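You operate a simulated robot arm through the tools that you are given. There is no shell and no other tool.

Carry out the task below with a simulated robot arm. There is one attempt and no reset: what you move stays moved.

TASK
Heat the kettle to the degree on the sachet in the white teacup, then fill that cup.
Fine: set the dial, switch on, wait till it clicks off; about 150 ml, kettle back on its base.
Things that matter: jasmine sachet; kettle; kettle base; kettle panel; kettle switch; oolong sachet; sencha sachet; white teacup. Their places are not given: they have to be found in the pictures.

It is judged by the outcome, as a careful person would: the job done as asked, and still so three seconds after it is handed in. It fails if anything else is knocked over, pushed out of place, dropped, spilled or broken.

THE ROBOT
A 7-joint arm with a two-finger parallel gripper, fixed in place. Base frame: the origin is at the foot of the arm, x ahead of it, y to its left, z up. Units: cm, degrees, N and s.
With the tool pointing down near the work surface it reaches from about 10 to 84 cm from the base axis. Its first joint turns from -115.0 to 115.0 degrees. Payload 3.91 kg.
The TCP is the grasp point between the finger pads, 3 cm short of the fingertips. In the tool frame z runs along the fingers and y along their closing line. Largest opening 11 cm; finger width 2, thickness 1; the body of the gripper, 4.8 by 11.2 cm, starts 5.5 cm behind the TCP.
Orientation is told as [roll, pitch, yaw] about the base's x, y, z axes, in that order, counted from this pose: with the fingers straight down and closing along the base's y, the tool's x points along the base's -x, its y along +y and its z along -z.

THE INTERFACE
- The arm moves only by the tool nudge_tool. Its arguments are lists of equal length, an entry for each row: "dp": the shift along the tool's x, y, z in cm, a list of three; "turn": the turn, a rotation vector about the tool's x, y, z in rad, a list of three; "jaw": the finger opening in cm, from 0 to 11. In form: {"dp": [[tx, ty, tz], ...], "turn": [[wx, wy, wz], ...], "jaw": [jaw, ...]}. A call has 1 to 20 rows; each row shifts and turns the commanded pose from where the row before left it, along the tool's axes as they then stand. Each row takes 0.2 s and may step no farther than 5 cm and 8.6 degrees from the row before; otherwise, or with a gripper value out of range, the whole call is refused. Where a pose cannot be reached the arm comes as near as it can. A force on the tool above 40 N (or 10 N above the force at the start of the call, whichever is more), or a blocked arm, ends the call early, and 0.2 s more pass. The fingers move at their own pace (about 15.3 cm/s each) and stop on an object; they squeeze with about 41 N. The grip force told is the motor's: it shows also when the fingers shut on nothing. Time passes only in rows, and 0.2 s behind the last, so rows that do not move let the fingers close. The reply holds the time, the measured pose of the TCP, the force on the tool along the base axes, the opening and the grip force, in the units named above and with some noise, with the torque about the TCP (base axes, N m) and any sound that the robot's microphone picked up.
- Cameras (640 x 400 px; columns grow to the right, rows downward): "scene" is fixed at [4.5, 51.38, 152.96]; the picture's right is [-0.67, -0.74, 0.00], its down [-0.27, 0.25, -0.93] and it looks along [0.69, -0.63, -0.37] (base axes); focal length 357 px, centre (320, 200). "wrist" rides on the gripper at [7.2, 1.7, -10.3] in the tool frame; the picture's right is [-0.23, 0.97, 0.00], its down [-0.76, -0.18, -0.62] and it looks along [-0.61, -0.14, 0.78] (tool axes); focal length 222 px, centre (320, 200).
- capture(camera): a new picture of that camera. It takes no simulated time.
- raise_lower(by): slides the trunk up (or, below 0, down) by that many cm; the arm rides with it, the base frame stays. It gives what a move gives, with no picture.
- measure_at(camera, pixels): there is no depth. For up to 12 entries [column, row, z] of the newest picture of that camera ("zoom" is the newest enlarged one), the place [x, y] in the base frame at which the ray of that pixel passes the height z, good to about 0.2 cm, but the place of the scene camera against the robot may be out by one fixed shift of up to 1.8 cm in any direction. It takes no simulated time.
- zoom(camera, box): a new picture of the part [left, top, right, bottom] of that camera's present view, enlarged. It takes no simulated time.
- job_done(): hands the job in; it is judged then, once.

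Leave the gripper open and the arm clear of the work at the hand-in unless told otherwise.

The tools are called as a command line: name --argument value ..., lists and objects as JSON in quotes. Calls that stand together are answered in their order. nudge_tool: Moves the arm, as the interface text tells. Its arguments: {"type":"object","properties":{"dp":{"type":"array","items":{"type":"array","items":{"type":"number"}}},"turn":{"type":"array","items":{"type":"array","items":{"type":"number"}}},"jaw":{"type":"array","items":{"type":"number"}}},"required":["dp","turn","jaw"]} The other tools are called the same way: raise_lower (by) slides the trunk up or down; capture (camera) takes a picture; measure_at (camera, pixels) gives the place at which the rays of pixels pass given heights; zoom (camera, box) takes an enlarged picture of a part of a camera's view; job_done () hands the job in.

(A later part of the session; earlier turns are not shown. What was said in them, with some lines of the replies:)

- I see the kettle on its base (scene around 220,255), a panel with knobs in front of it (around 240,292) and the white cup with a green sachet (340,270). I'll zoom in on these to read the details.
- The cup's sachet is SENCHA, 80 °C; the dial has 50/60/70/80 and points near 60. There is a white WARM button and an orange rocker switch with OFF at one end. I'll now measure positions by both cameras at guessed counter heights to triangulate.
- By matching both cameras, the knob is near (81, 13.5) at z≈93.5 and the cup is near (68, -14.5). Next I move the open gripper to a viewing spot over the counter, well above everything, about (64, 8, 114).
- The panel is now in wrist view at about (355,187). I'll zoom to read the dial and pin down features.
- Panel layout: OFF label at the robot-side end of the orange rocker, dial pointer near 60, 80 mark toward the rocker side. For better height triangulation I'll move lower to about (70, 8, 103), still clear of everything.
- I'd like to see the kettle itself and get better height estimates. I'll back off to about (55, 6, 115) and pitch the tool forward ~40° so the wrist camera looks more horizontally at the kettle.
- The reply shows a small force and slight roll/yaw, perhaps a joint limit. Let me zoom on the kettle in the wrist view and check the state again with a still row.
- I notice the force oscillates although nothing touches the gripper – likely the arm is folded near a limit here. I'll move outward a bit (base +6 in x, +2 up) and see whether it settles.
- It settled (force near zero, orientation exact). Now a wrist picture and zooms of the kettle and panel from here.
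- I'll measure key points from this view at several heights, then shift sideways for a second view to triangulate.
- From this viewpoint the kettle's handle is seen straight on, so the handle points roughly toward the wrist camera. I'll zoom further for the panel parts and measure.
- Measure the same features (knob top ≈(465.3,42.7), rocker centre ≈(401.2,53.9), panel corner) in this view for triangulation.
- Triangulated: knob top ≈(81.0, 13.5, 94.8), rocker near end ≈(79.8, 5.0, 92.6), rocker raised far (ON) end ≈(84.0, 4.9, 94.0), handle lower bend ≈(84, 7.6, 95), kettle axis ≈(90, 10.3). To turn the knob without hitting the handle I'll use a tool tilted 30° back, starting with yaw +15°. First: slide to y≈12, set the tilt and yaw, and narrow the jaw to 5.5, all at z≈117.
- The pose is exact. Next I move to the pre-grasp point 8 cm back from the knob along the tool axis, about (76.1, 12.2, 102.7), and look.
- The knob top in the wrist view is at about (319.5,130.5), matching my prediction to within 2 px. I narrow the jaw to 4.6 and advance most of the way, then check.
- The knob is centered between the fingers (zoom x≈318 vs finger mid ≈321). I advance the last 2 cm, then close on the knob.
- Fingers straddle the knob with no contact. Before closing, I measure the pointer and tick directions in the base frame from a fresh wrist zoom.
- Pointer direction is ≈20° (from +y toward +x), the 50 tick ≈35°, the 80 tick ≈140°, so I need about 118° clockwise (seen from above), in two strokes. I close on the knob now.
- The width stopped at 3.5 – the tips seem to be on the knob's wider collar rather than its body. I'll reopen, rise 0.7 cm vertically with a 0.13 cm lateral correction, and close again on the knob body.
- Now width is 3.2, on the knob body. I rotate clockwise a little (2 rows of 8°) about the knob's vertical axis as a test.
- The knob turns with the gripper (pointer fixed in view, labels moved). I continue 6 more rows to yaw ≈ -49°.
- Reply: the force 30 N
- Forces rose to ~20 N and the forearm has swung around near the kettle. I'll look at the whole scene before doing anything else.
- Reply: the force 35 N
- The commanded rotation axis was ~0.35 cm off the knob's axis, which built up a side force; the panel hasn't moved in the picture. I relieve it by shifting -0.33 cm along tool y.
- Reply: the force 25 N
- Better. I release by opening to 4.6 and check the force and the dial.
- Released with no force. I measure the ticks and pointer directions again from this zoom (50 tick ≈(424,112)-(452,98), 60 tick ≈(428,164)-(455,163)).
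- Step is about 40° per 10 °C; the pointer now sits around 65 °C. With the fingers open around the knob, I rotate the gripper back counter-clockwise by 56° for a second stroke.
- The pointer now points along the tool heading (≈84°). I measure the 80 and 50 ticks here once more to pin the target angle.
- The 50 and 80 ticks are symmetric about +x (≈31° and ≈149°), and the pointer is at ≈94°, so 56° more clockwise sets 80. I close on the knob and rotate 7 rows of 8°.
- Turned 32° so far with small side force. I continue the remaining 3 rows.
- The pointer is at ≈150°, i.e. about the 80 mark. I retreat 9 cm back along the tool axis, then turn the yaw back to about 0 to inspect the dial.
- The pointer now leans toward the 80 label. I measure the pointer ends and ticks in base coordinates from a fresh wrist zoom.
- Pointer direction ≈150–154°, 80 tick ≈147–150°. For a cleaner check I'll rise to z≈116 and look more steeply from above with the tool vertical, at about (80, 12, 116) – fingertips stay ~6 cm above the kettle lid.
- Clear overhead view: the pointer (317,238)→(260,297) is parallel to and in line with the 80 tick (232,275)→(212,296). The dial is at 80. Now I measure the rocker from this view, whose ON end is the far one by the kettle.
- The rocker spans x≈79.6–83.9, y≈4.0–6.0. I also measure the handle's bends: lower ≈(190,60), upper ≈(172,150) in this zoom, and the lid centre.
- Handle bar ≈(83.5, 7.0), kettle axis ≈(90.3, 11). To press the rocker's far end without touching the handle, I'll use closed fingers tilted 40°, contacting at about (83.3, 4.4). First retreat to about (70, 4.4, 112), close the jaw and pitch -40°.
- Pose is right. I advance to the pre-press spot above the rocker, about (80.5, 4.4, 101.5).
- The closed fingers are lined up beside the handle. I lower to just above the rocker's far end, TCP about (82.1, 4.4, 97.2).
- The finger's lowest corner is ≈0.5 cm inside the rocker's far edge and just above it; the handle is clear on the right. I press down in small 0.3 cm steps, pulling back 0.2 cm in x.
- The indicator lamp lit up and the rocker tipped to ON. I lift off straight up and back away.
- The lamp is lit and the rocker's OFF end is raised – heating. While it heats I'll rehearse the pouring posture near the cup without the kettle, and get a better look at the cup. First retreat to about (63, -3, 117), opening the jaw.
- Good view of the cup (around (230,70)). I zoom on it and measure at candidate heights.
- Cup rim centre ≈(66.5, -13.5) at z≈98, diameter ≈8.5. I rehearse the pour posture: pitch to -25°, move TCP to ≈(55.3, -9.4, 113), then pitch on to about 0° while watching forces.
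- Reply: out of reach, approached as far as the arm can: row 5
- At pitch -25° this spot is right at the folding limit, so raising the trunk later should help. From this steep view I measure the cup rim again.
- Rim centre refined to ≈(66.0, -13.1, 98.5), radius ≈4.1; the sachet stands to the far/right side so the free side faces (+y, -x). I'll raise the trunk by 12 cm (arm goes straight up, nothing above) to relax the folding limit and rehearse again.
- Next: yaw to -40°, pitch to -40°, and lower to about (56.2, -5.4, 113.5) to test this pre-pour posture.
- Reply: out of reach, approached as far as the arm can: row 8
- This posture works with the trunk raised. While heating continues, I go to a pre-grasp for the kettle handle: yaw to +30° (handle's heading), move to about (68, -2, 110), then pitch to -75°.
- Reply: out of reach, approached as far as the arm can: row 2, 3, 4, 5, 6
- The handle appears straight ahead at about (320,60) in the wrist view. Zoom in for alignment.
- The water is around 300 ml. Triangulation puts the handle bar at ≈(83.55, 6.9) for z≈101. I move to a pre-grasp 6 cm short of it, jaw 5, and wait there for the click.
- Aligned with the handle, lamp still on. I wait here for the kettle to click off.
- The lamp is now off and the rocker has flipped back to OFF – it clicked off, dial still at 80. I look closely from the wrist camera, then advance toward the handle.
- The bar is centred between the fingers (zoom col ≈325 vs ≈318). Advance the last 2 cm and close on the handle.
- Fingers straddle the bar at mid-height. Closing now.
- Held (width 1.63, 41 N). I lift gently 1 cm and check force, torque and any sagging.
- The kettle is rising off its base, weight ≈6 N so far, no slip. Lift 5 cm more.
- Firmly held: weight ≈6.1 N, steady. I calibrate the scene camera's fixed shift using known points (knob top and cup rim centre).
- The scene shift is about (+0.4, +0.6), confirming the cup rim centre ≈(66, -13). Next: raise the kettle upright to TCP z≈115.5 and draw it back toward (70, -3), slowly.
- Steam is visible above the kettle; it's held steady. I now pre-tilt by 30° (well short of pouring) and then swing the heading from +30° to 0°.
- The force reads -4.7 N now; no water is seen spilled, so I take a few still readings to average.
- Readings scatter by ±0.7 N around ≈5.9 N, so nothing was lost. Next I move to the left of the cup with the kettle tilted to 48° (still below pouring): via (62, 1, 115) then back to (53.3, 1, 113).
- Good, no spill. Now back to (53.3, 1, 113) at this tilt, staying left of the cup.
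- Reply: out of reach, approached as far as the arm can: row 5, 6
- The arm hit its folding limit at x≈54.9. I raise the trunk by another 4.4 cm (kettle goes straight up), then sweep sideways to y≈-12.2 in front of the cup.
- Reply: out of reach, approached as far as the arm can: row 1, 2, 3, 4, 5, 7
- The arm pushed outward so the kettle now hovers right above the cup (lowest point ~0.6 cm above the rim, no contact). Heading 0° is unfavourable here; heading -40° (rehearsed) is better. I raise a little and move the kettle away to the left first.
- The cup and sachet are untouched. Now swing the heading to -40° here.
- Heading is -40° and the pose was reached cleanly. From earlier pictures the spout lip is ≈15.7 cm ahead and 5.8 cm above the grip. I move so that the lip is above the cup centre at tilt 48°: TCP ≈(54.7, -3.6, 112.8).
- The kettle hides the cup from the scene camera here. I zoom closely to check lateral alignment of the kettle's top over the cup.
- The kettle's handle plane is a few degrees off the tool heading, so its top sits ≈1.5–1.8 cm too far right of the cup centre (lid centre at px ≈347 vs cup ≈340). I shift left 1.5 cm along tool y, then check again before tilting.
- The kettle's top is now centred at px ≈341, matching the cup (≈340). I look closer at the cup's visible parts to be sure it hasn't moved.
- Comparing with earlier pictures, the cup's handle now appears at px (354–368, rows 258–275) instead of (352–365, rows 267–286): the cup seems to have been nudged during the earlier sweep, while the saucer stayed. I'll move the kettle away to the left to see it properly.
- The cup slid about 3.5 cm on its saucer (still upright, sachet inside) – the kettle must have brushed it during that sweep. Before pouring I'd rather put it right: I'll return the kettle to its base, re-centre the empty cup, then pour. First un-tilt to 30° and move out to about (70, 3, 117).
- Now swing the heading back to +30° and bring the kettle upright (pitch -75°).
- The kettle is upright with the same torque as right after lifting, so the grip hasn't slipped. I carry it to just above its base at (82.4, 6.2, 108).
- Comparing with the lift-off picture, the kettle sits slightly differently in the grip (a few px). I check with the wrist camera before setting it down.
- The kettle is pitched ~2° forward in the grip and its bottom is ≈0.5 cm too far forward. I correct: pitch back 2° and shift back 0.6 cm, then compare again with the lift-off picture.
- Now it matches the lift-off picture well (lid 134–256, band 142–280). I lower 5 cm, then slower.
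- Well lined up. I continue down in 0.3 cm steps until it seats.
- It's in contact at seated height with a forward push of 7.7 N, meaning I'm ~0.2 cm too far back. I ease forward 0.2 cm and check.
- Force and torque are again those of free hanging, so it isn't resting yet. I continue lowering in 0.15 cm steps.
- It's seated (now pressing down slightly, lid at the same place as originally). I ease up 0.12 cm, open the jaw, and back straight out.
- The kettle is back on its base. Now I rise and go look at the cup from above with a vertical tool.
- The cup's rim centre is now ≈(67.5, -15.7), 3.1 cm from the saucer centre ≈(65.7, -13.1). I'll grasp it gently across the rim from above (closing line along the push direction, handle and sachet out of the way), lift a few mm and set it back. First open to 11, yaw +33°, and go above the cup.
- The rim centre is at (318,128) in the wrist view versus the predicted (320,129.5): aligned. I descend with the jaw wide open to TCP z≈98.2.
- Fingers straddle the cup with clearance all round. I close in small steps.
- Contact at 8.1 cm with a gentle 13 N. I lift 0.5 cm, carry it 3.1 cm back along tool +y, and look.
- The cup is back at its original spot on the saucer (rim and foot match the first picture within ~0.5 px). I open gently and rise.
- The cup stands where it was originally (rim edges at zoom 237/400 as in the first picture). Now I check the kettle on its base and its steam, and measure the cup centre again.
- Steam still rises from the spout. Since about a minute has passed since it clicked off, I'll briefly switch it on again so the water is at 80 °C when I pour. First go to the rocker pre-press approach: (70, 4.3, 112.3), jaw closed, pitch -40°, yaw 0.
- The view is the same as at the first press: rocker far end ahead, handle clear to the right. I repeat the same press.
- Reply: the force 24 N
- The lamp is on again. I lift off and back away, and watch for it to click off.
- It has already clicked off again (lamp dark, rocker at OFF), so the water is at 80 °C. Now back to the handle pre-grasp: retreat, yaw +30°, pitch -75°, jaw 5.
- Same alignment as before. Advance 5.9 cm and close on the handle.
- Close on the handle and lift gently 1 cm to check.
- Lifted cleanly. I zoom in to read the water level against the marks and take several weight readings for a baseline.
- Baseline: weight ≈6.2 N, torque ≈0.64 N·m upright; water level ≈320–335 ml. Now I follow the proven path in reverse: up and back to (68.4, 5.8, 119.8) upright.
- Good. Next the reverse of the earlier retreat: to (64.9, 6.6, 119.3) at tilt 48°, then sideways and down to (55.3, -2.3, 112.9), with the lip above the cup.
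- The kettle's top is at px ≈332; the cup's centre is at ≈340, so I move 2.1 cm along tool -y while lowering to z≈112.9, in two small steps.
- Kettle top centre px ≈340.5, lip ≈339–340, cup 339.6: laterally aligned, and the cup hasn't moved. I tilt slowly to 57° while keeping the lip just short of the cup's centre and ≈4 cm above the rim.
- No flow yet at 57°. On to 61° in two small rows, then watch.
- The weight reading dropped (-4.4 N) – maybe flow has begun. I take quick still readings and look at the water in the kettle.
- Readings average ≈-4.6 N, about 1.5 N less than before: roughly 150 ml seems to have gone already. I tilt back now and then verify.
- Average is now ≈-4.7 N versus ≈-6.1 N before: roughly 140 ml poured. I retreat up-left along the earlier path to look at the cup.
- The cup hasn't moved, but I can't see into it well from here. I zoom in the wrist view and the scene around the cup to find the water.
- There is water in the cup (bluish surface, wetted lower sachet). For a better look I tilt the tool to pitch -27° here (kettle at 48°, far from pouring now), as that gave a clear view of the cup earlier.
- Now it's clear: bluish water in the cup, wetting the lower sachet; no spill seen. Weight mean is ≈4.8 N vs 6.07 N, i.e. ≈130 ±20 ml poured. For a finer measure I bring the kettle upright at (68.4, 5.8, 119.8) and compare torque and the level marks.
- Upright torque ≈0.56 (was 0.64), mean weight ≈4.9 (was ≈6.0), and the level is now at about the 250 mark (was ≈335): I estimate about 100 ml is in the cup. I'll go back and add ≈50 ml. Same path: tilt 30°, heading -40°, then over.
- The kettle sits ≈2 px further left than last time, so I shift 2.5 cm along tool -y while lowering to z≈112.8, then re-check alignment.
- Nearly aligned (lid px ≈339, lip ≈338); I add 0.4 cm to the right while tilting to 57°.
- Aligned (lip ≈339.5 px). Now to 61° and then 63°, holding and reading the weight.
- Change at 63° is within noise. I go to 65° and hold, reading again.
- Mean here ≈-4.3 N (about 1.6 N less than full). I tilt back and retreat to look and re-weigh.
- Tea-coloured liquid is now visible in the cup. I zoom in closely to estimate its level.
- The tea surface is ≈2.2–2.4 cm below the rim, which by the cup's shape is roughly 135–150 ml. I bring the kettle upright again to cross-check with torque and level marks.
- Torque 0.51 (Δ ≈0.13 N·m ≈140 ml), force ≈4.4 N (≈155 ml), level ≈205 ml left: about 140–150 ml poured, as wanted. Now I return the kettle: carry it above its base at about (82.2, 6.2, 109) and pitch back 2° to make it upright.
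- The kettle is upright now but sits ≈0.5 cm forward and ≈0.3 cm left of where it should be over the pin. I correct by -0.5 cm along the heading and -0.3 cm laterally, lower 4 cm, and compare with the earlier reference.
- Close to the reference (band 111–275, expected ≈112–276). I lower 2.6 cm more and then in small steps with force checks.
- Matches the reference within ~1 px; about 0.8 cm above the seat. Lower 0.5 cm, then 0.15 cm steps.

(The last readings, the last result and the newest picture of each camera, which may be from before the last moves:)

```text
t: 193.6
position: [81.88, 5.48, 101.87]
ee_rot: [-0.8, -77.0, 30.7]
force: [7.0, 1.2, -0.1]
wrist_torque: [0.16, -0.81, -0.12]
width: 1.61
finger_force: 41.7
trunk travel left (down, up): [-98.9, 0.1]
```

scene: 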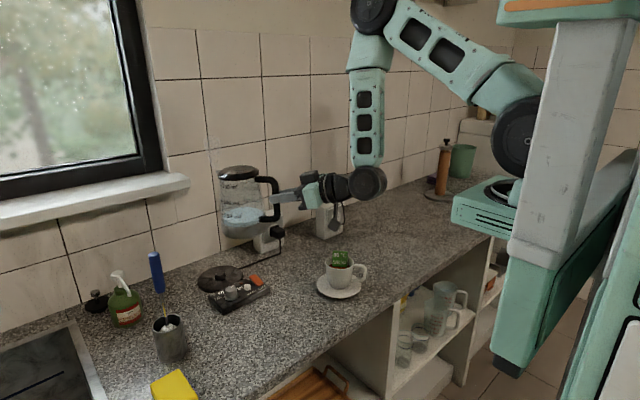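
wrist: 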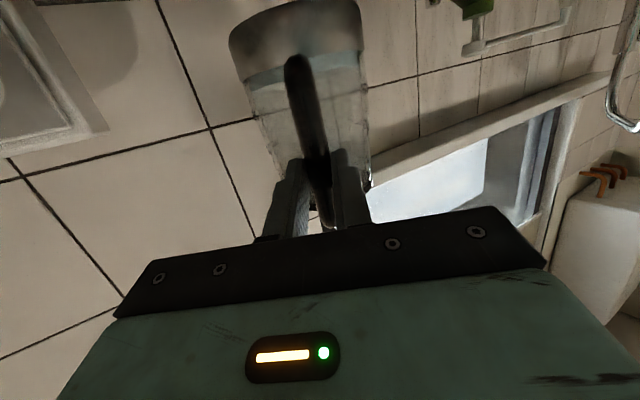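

Contact again with a forward push of 7 N, as last time: I ease forward 0.2–0.3 cm.

nudge_tool --dp '[[-0.045, 0, 0.195], [0, 0, 0]]' --turn '[[0, 0, 0], [0, 0, 0]]' --jaw '[0.5, 0.5]'

nudge_tool --dp '[[-0.02, 0, 0.1], [0, 0, 0]]' --turn '[[0, 0, 0], [0, 0, 0]]' --jaw '[0.5, 0.5]'

zoom --camera "scene" --box '[200, 210, 300, 310]'

```text
t: 194.2
position: [82.01, 5.47, 101.81]
ee_rot: [-0.6, -76.8, 30.5]
force: [3.8, 0.4, -3.6]
wrist_torque: [-0.19, -0.07, -0.16]
width: 1.62
finger_force: 40.8
trunk travel left (down, up): [-98.9, 0.1]
```

```text
t: 194.8
position: [82.03, 5.65, 101.83]
ee_rot: [-0.5, -76.8, 30.4]
force: [1.2, -0.1, -4.2]
wrist_torque: [-0.32, 0.39, -0.1]
width: 1.64
finger_force: 40.9
trunk travel left (down, up): [-98.9, 0.1]
```

```text
4.00 times, centred on (250, 260) of scene
```

zoom: 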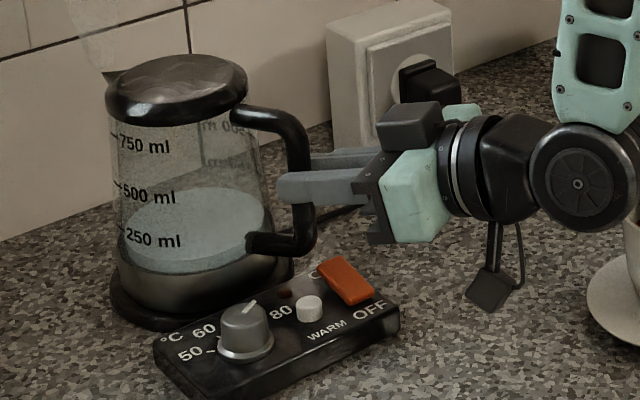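

The picture now matches the seated reference (750/500/250 marks at y≈145/195/240). I lower in 0.15 cm steps until it bears.

nudge_tool --dp '[[0.146, 0, 0.034], [0, 0, 0]]' --turn '[[0, 0, 0], [0, 0, 0]]' --jaw '[0.5, 0.5]'

nudge_tool --dp '[[0.146, 0, 0.034], [0, 0, 0]]' --turn '[[0, 0, 0], [0, 0, 0]]' --jaw '[0.5, 0.5]'

```text
t: 195.4
position: [82.01, 5.57, 101.65]
ee_rot: [-0.6, -77.0, 30.6]
force: [-0.3, 0.1, -2.9]
wrist_torque: [-0.06, 0.26, 0.02]
width: 1.62
finger_force: 41.1
trunk travel left (down, up): [-98.9, 0.1]
```

```text
t: 196.0
position: [82.23, 5.59, 101.6]
ee_rot: [-0.8, -77.1, 30.7]
force: [0.1, -0.9, 3.9]
wrist_torque: [0.51, -0.59, -0.02]
width: 1.64
finger_force: 41.1
trunk travel left (down, up): [-98.9, 0.1]
```

It bears on the base now. I ease up 0.07 cm and open the jaw.

nudge_tool --dp '[[-0.07, 0, -0.016], [0, 0, 0], [0, 0, 0], [0, 0, 0], [0, 0, 0]]' --turn '[[0, 0, 0], [0, 0, 0], [0, 0, 0], [0, 0, 0], [0, 0, 0]]' --jaw '[0.5, 0.5, 2.5, 5, 5]'

zoom --camera "scene" --box '[200, 210, 300, 310]'

```text
t: 197.2
position: [82.13, 5.61, 101.52]
ee_rot: [-0.8, -76.9, 30.7]
force: [1.3, -1.2, 0.1]
wrist_torque: [-0.05, 0.05, -0.03]
width: 4.99
finger_force: 0.1
trunk travel left (down, up): [-98.9, 0.1]
```

```text
4.00 times, centred on (250, 260) of scene
```

zoom: 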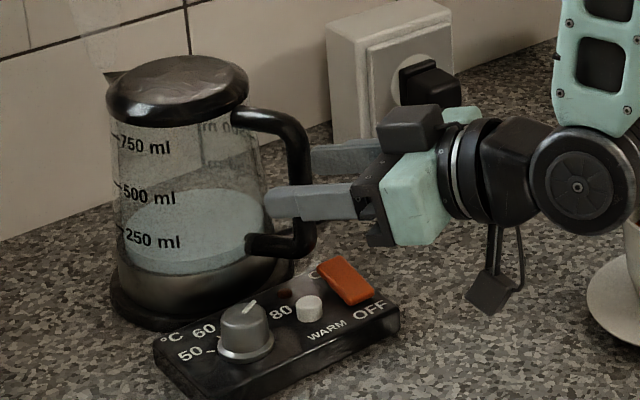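

Seated, marks at the reference position. I back straight out along the tool axis.

nudge_tool --dp '[[0, 0, -1.5], [0, 0, -2.5], [0, 0, -4], [0, 0, 0]]' --turn '[[0, 0, 0], [0, 0, 0], [0, 0, 0], [0, 0, 0]]' --jaw '[5, 5, 5, 5]'

capture --camera "scene"

zoom --camera "scene" --box '[190, 215, 260, 305]'

```text
t: 198.2
position: [75.31, 1.59, 103.56]
ee_rot: [-0.8, -77.0, 30.7]
force: [0.2, -0.3, -0.4]
wrist_torque: [0.01, 0.0, -0.04]
width: 5.02
finger_force: 0.0
trunk travel left (down, up): [-98.9, 0.1]
```

```text
taken
```

scene: 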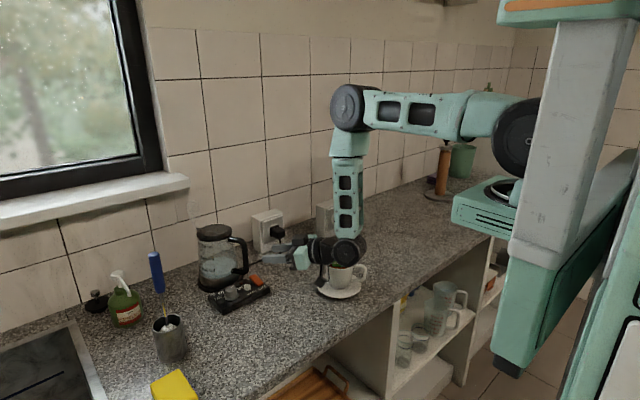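

```text
4.44 times, centred on (225, 260) of scene
```

zoom: 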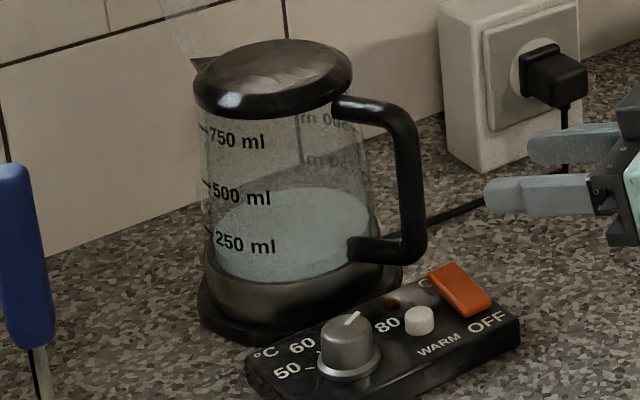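

The kettle is back and upright on its base. Combined estimates put ≈140–155 ml in the cup. I now rise and bring the tool vertical, clear of everything, then do a final check from above.

nudge_tool --dp '[[-3.9, 0, -0.9], [-3.9, 0, -0.9], [-3.9, 0, -0.9], [0, 0, 0], [0, 0, 0], [0, 0, 0], [0, 0, 0], [0, 0, 0], [0, 0, 0], [0, 0, 0], [0, 0, 0], [0, 0, 0], [0, 0, 0]]' --turn '[[0, 0, 0], [0, 0, 0], [0, 0, 0], [0, 0.1344, 0], [0, 0.1344, 0], [0, 0.1344, 0], [0, 0.1344, 0], [0, 0.1344, 0], [0, 0.1344, 0], [0, 0.1344, 0], [0, 0.1344, 0], [0, 0.1344, 0], [0, 0.1344, 0]]' --jaw '[5, 5, 5, 8, 8, 8, 8, 8, 8, 8, 8, 8, 8]'

nudge_tool --dp '[[0, 0, 0], [0, 0, 0], [0, 0, 0], [0, 0, 0], [3, -2.6, -0.3], [3, -2.6, -0.3], [3, -2.6, -0.3], [3, -2.6, -0.3], [3, -2.6, -0.3], [3, -2.4, -0.3], [0, 0, 0]]' --turn '[[0, 0, 0.134], [0, 0, 0.134], [0, 0, 0.134], [0, 0, 0.134], [0, 0, 0], [0, 0, 0], [0, 0, 0], [0, 0, 0], [0, 0, 0], [0, 0, 0], [0, 0, 0]]' --jaw '[8, 8, 8, 8, 8, 8, 8, 8, 8, 8, 8]'

capture --camera "wrist"

zoom --camera "wrist" --box '[260, 70, 400, 210]'

capture --camera "scene"

```text
t: 201.0
position: [75.3, 1.71, 115.5]
ee_rot: [-0.1, 0.3, 29.9]
force: [-0.3, 0.6, 0.1]
wrist_torque: [0.02, 0.0, -0.02]
width: 8.01
finger_force: 0.1
trunk travel left (down, up): [-98.9, 0.1]
```

```text
t: 203.4
position: [57.16, -13.41, 117.38]
ee_rot: [-0.2, 0.0, -0.8]
force: [-0.2, -0.2, 0.3]
wrist_torque: [-0.01, -0.04, 0.0]
width: 8.0
finger_force: 0.1
trunk travel left (down, up): [-98.9, 0.1]
```

```text
taken
```

wrist: 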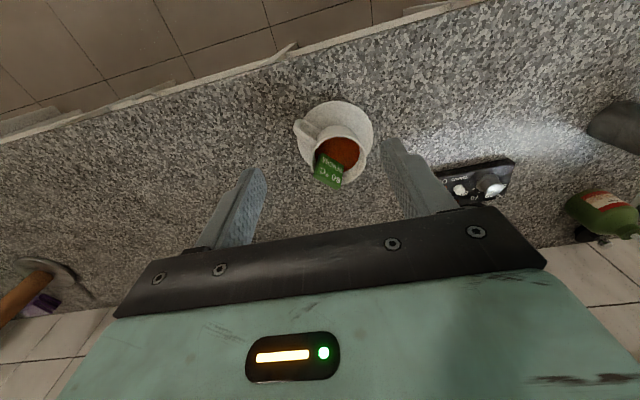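

```text
2.86 times, centred on (330, 140) of wrist
```

zoom: 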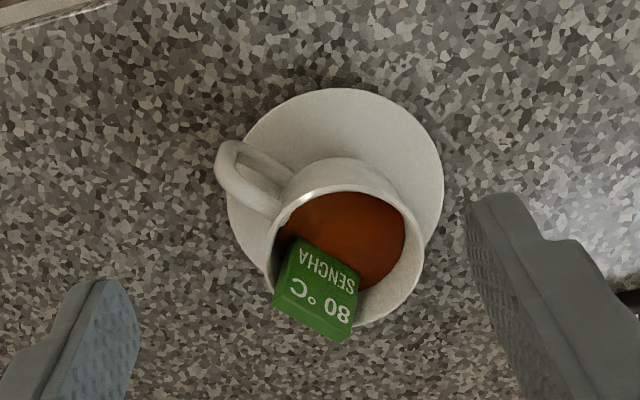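

```text
taken
```

scene: 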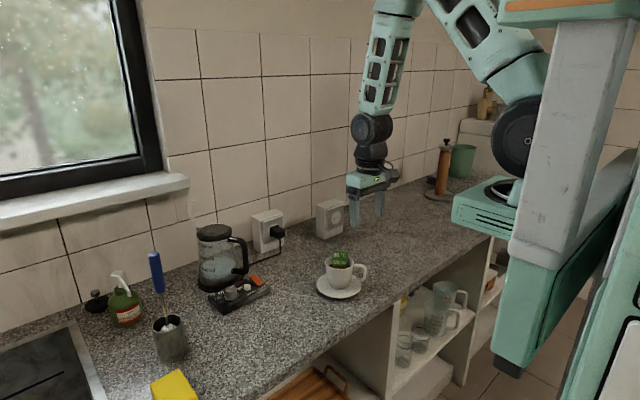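

The cup holds tea to ≈2.2 cm below the rim, saucer dry, sachet still in; kettle on its base, switch off. I move the open gripper up and away to about (50, 2, 127).

nudge_tool --dp '[[0, 0, -4], [1.8, 3.8, -1.4], [1.8, 3.8, -1.4], [1.8, 3.8, -1.4], [1.8, 3.8, -1.4], [0, 0, 0], [0, 0, 0]]' --turn '[[0, 0, 0], [0, 0, 0], [0, 0, 0], [0, 0, 0], [0, 0, 0], [0, 0, 0], [0, 0, 0]]' --jaw '[11, 11, 11, 11, 11, 11, 11]'

capture --camera "scene"

zoom --camera "scene" --box '[180, 210, 380, 320]'

```text
t: 205.0
position: [50.14, 1.99, 126.71]
ee_rot: [-0.1, -0.1, -0.8]
force: [0.7, 0.5, 0.1]
wrist_torque: [-0.02, 0.01, -0.01]
width: 11.01
finger_force: 0.0
trunk travel left (down, up): [-98.9, 0.1]
```

```text
taken
```

scene: 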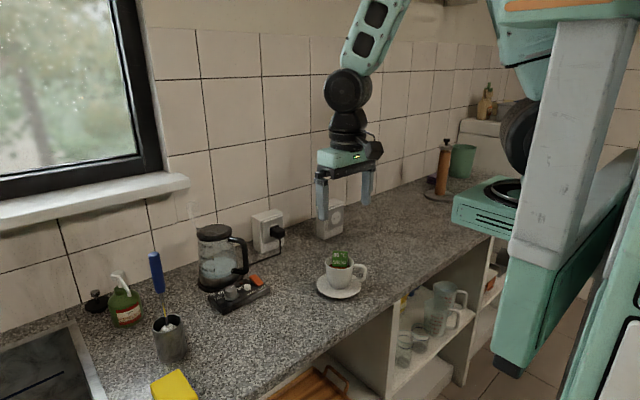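

```text
3.20 times, centred on (280, 265) of scene
```

zoom: 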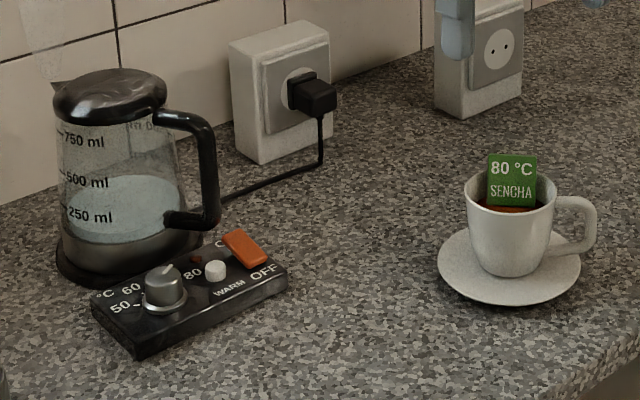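

Everything is in place: the kettle is seated on its base, the dial is at 80, the switch is off and the lamp dark. The cup is filled on its saucer with the sencha sachet in it, the counter is dry, and the gripper is open and clear. I hand the job in.

job_done

```text
The job is handed in.
```

I heated the kettle to 80 °C for the sencha sachet in the white cup, then poured an estimated 140–155 ml into that cup. The kettle is back on its base with the switch off, the gripper is open and clear, and the job is handed in.

- **Cup moved:** on the first pouring approach the kettle pushed the empty cup about 3 cm across its saucer. I put the kettle back on its base, lifted the cup back to its original spot, then poured. The cup's handle is turned a few degrees from where it started, and the sachet stands a little higher.
- **Heated twice:** I saw the kettle had switched off from its lamp and switch, because no click was reported by the microphone. Moving the cup took about a minute, so I switched the kettle on again. It went off within about a second, so the water was still at temperature.
- **Amount:** the volume is estimated from the kettle's weight, its level marks and the tea level in the cup, not measured directly. Single readings ranged from about 125 to 160 ml.

No spill was visible on the saucer or counter.
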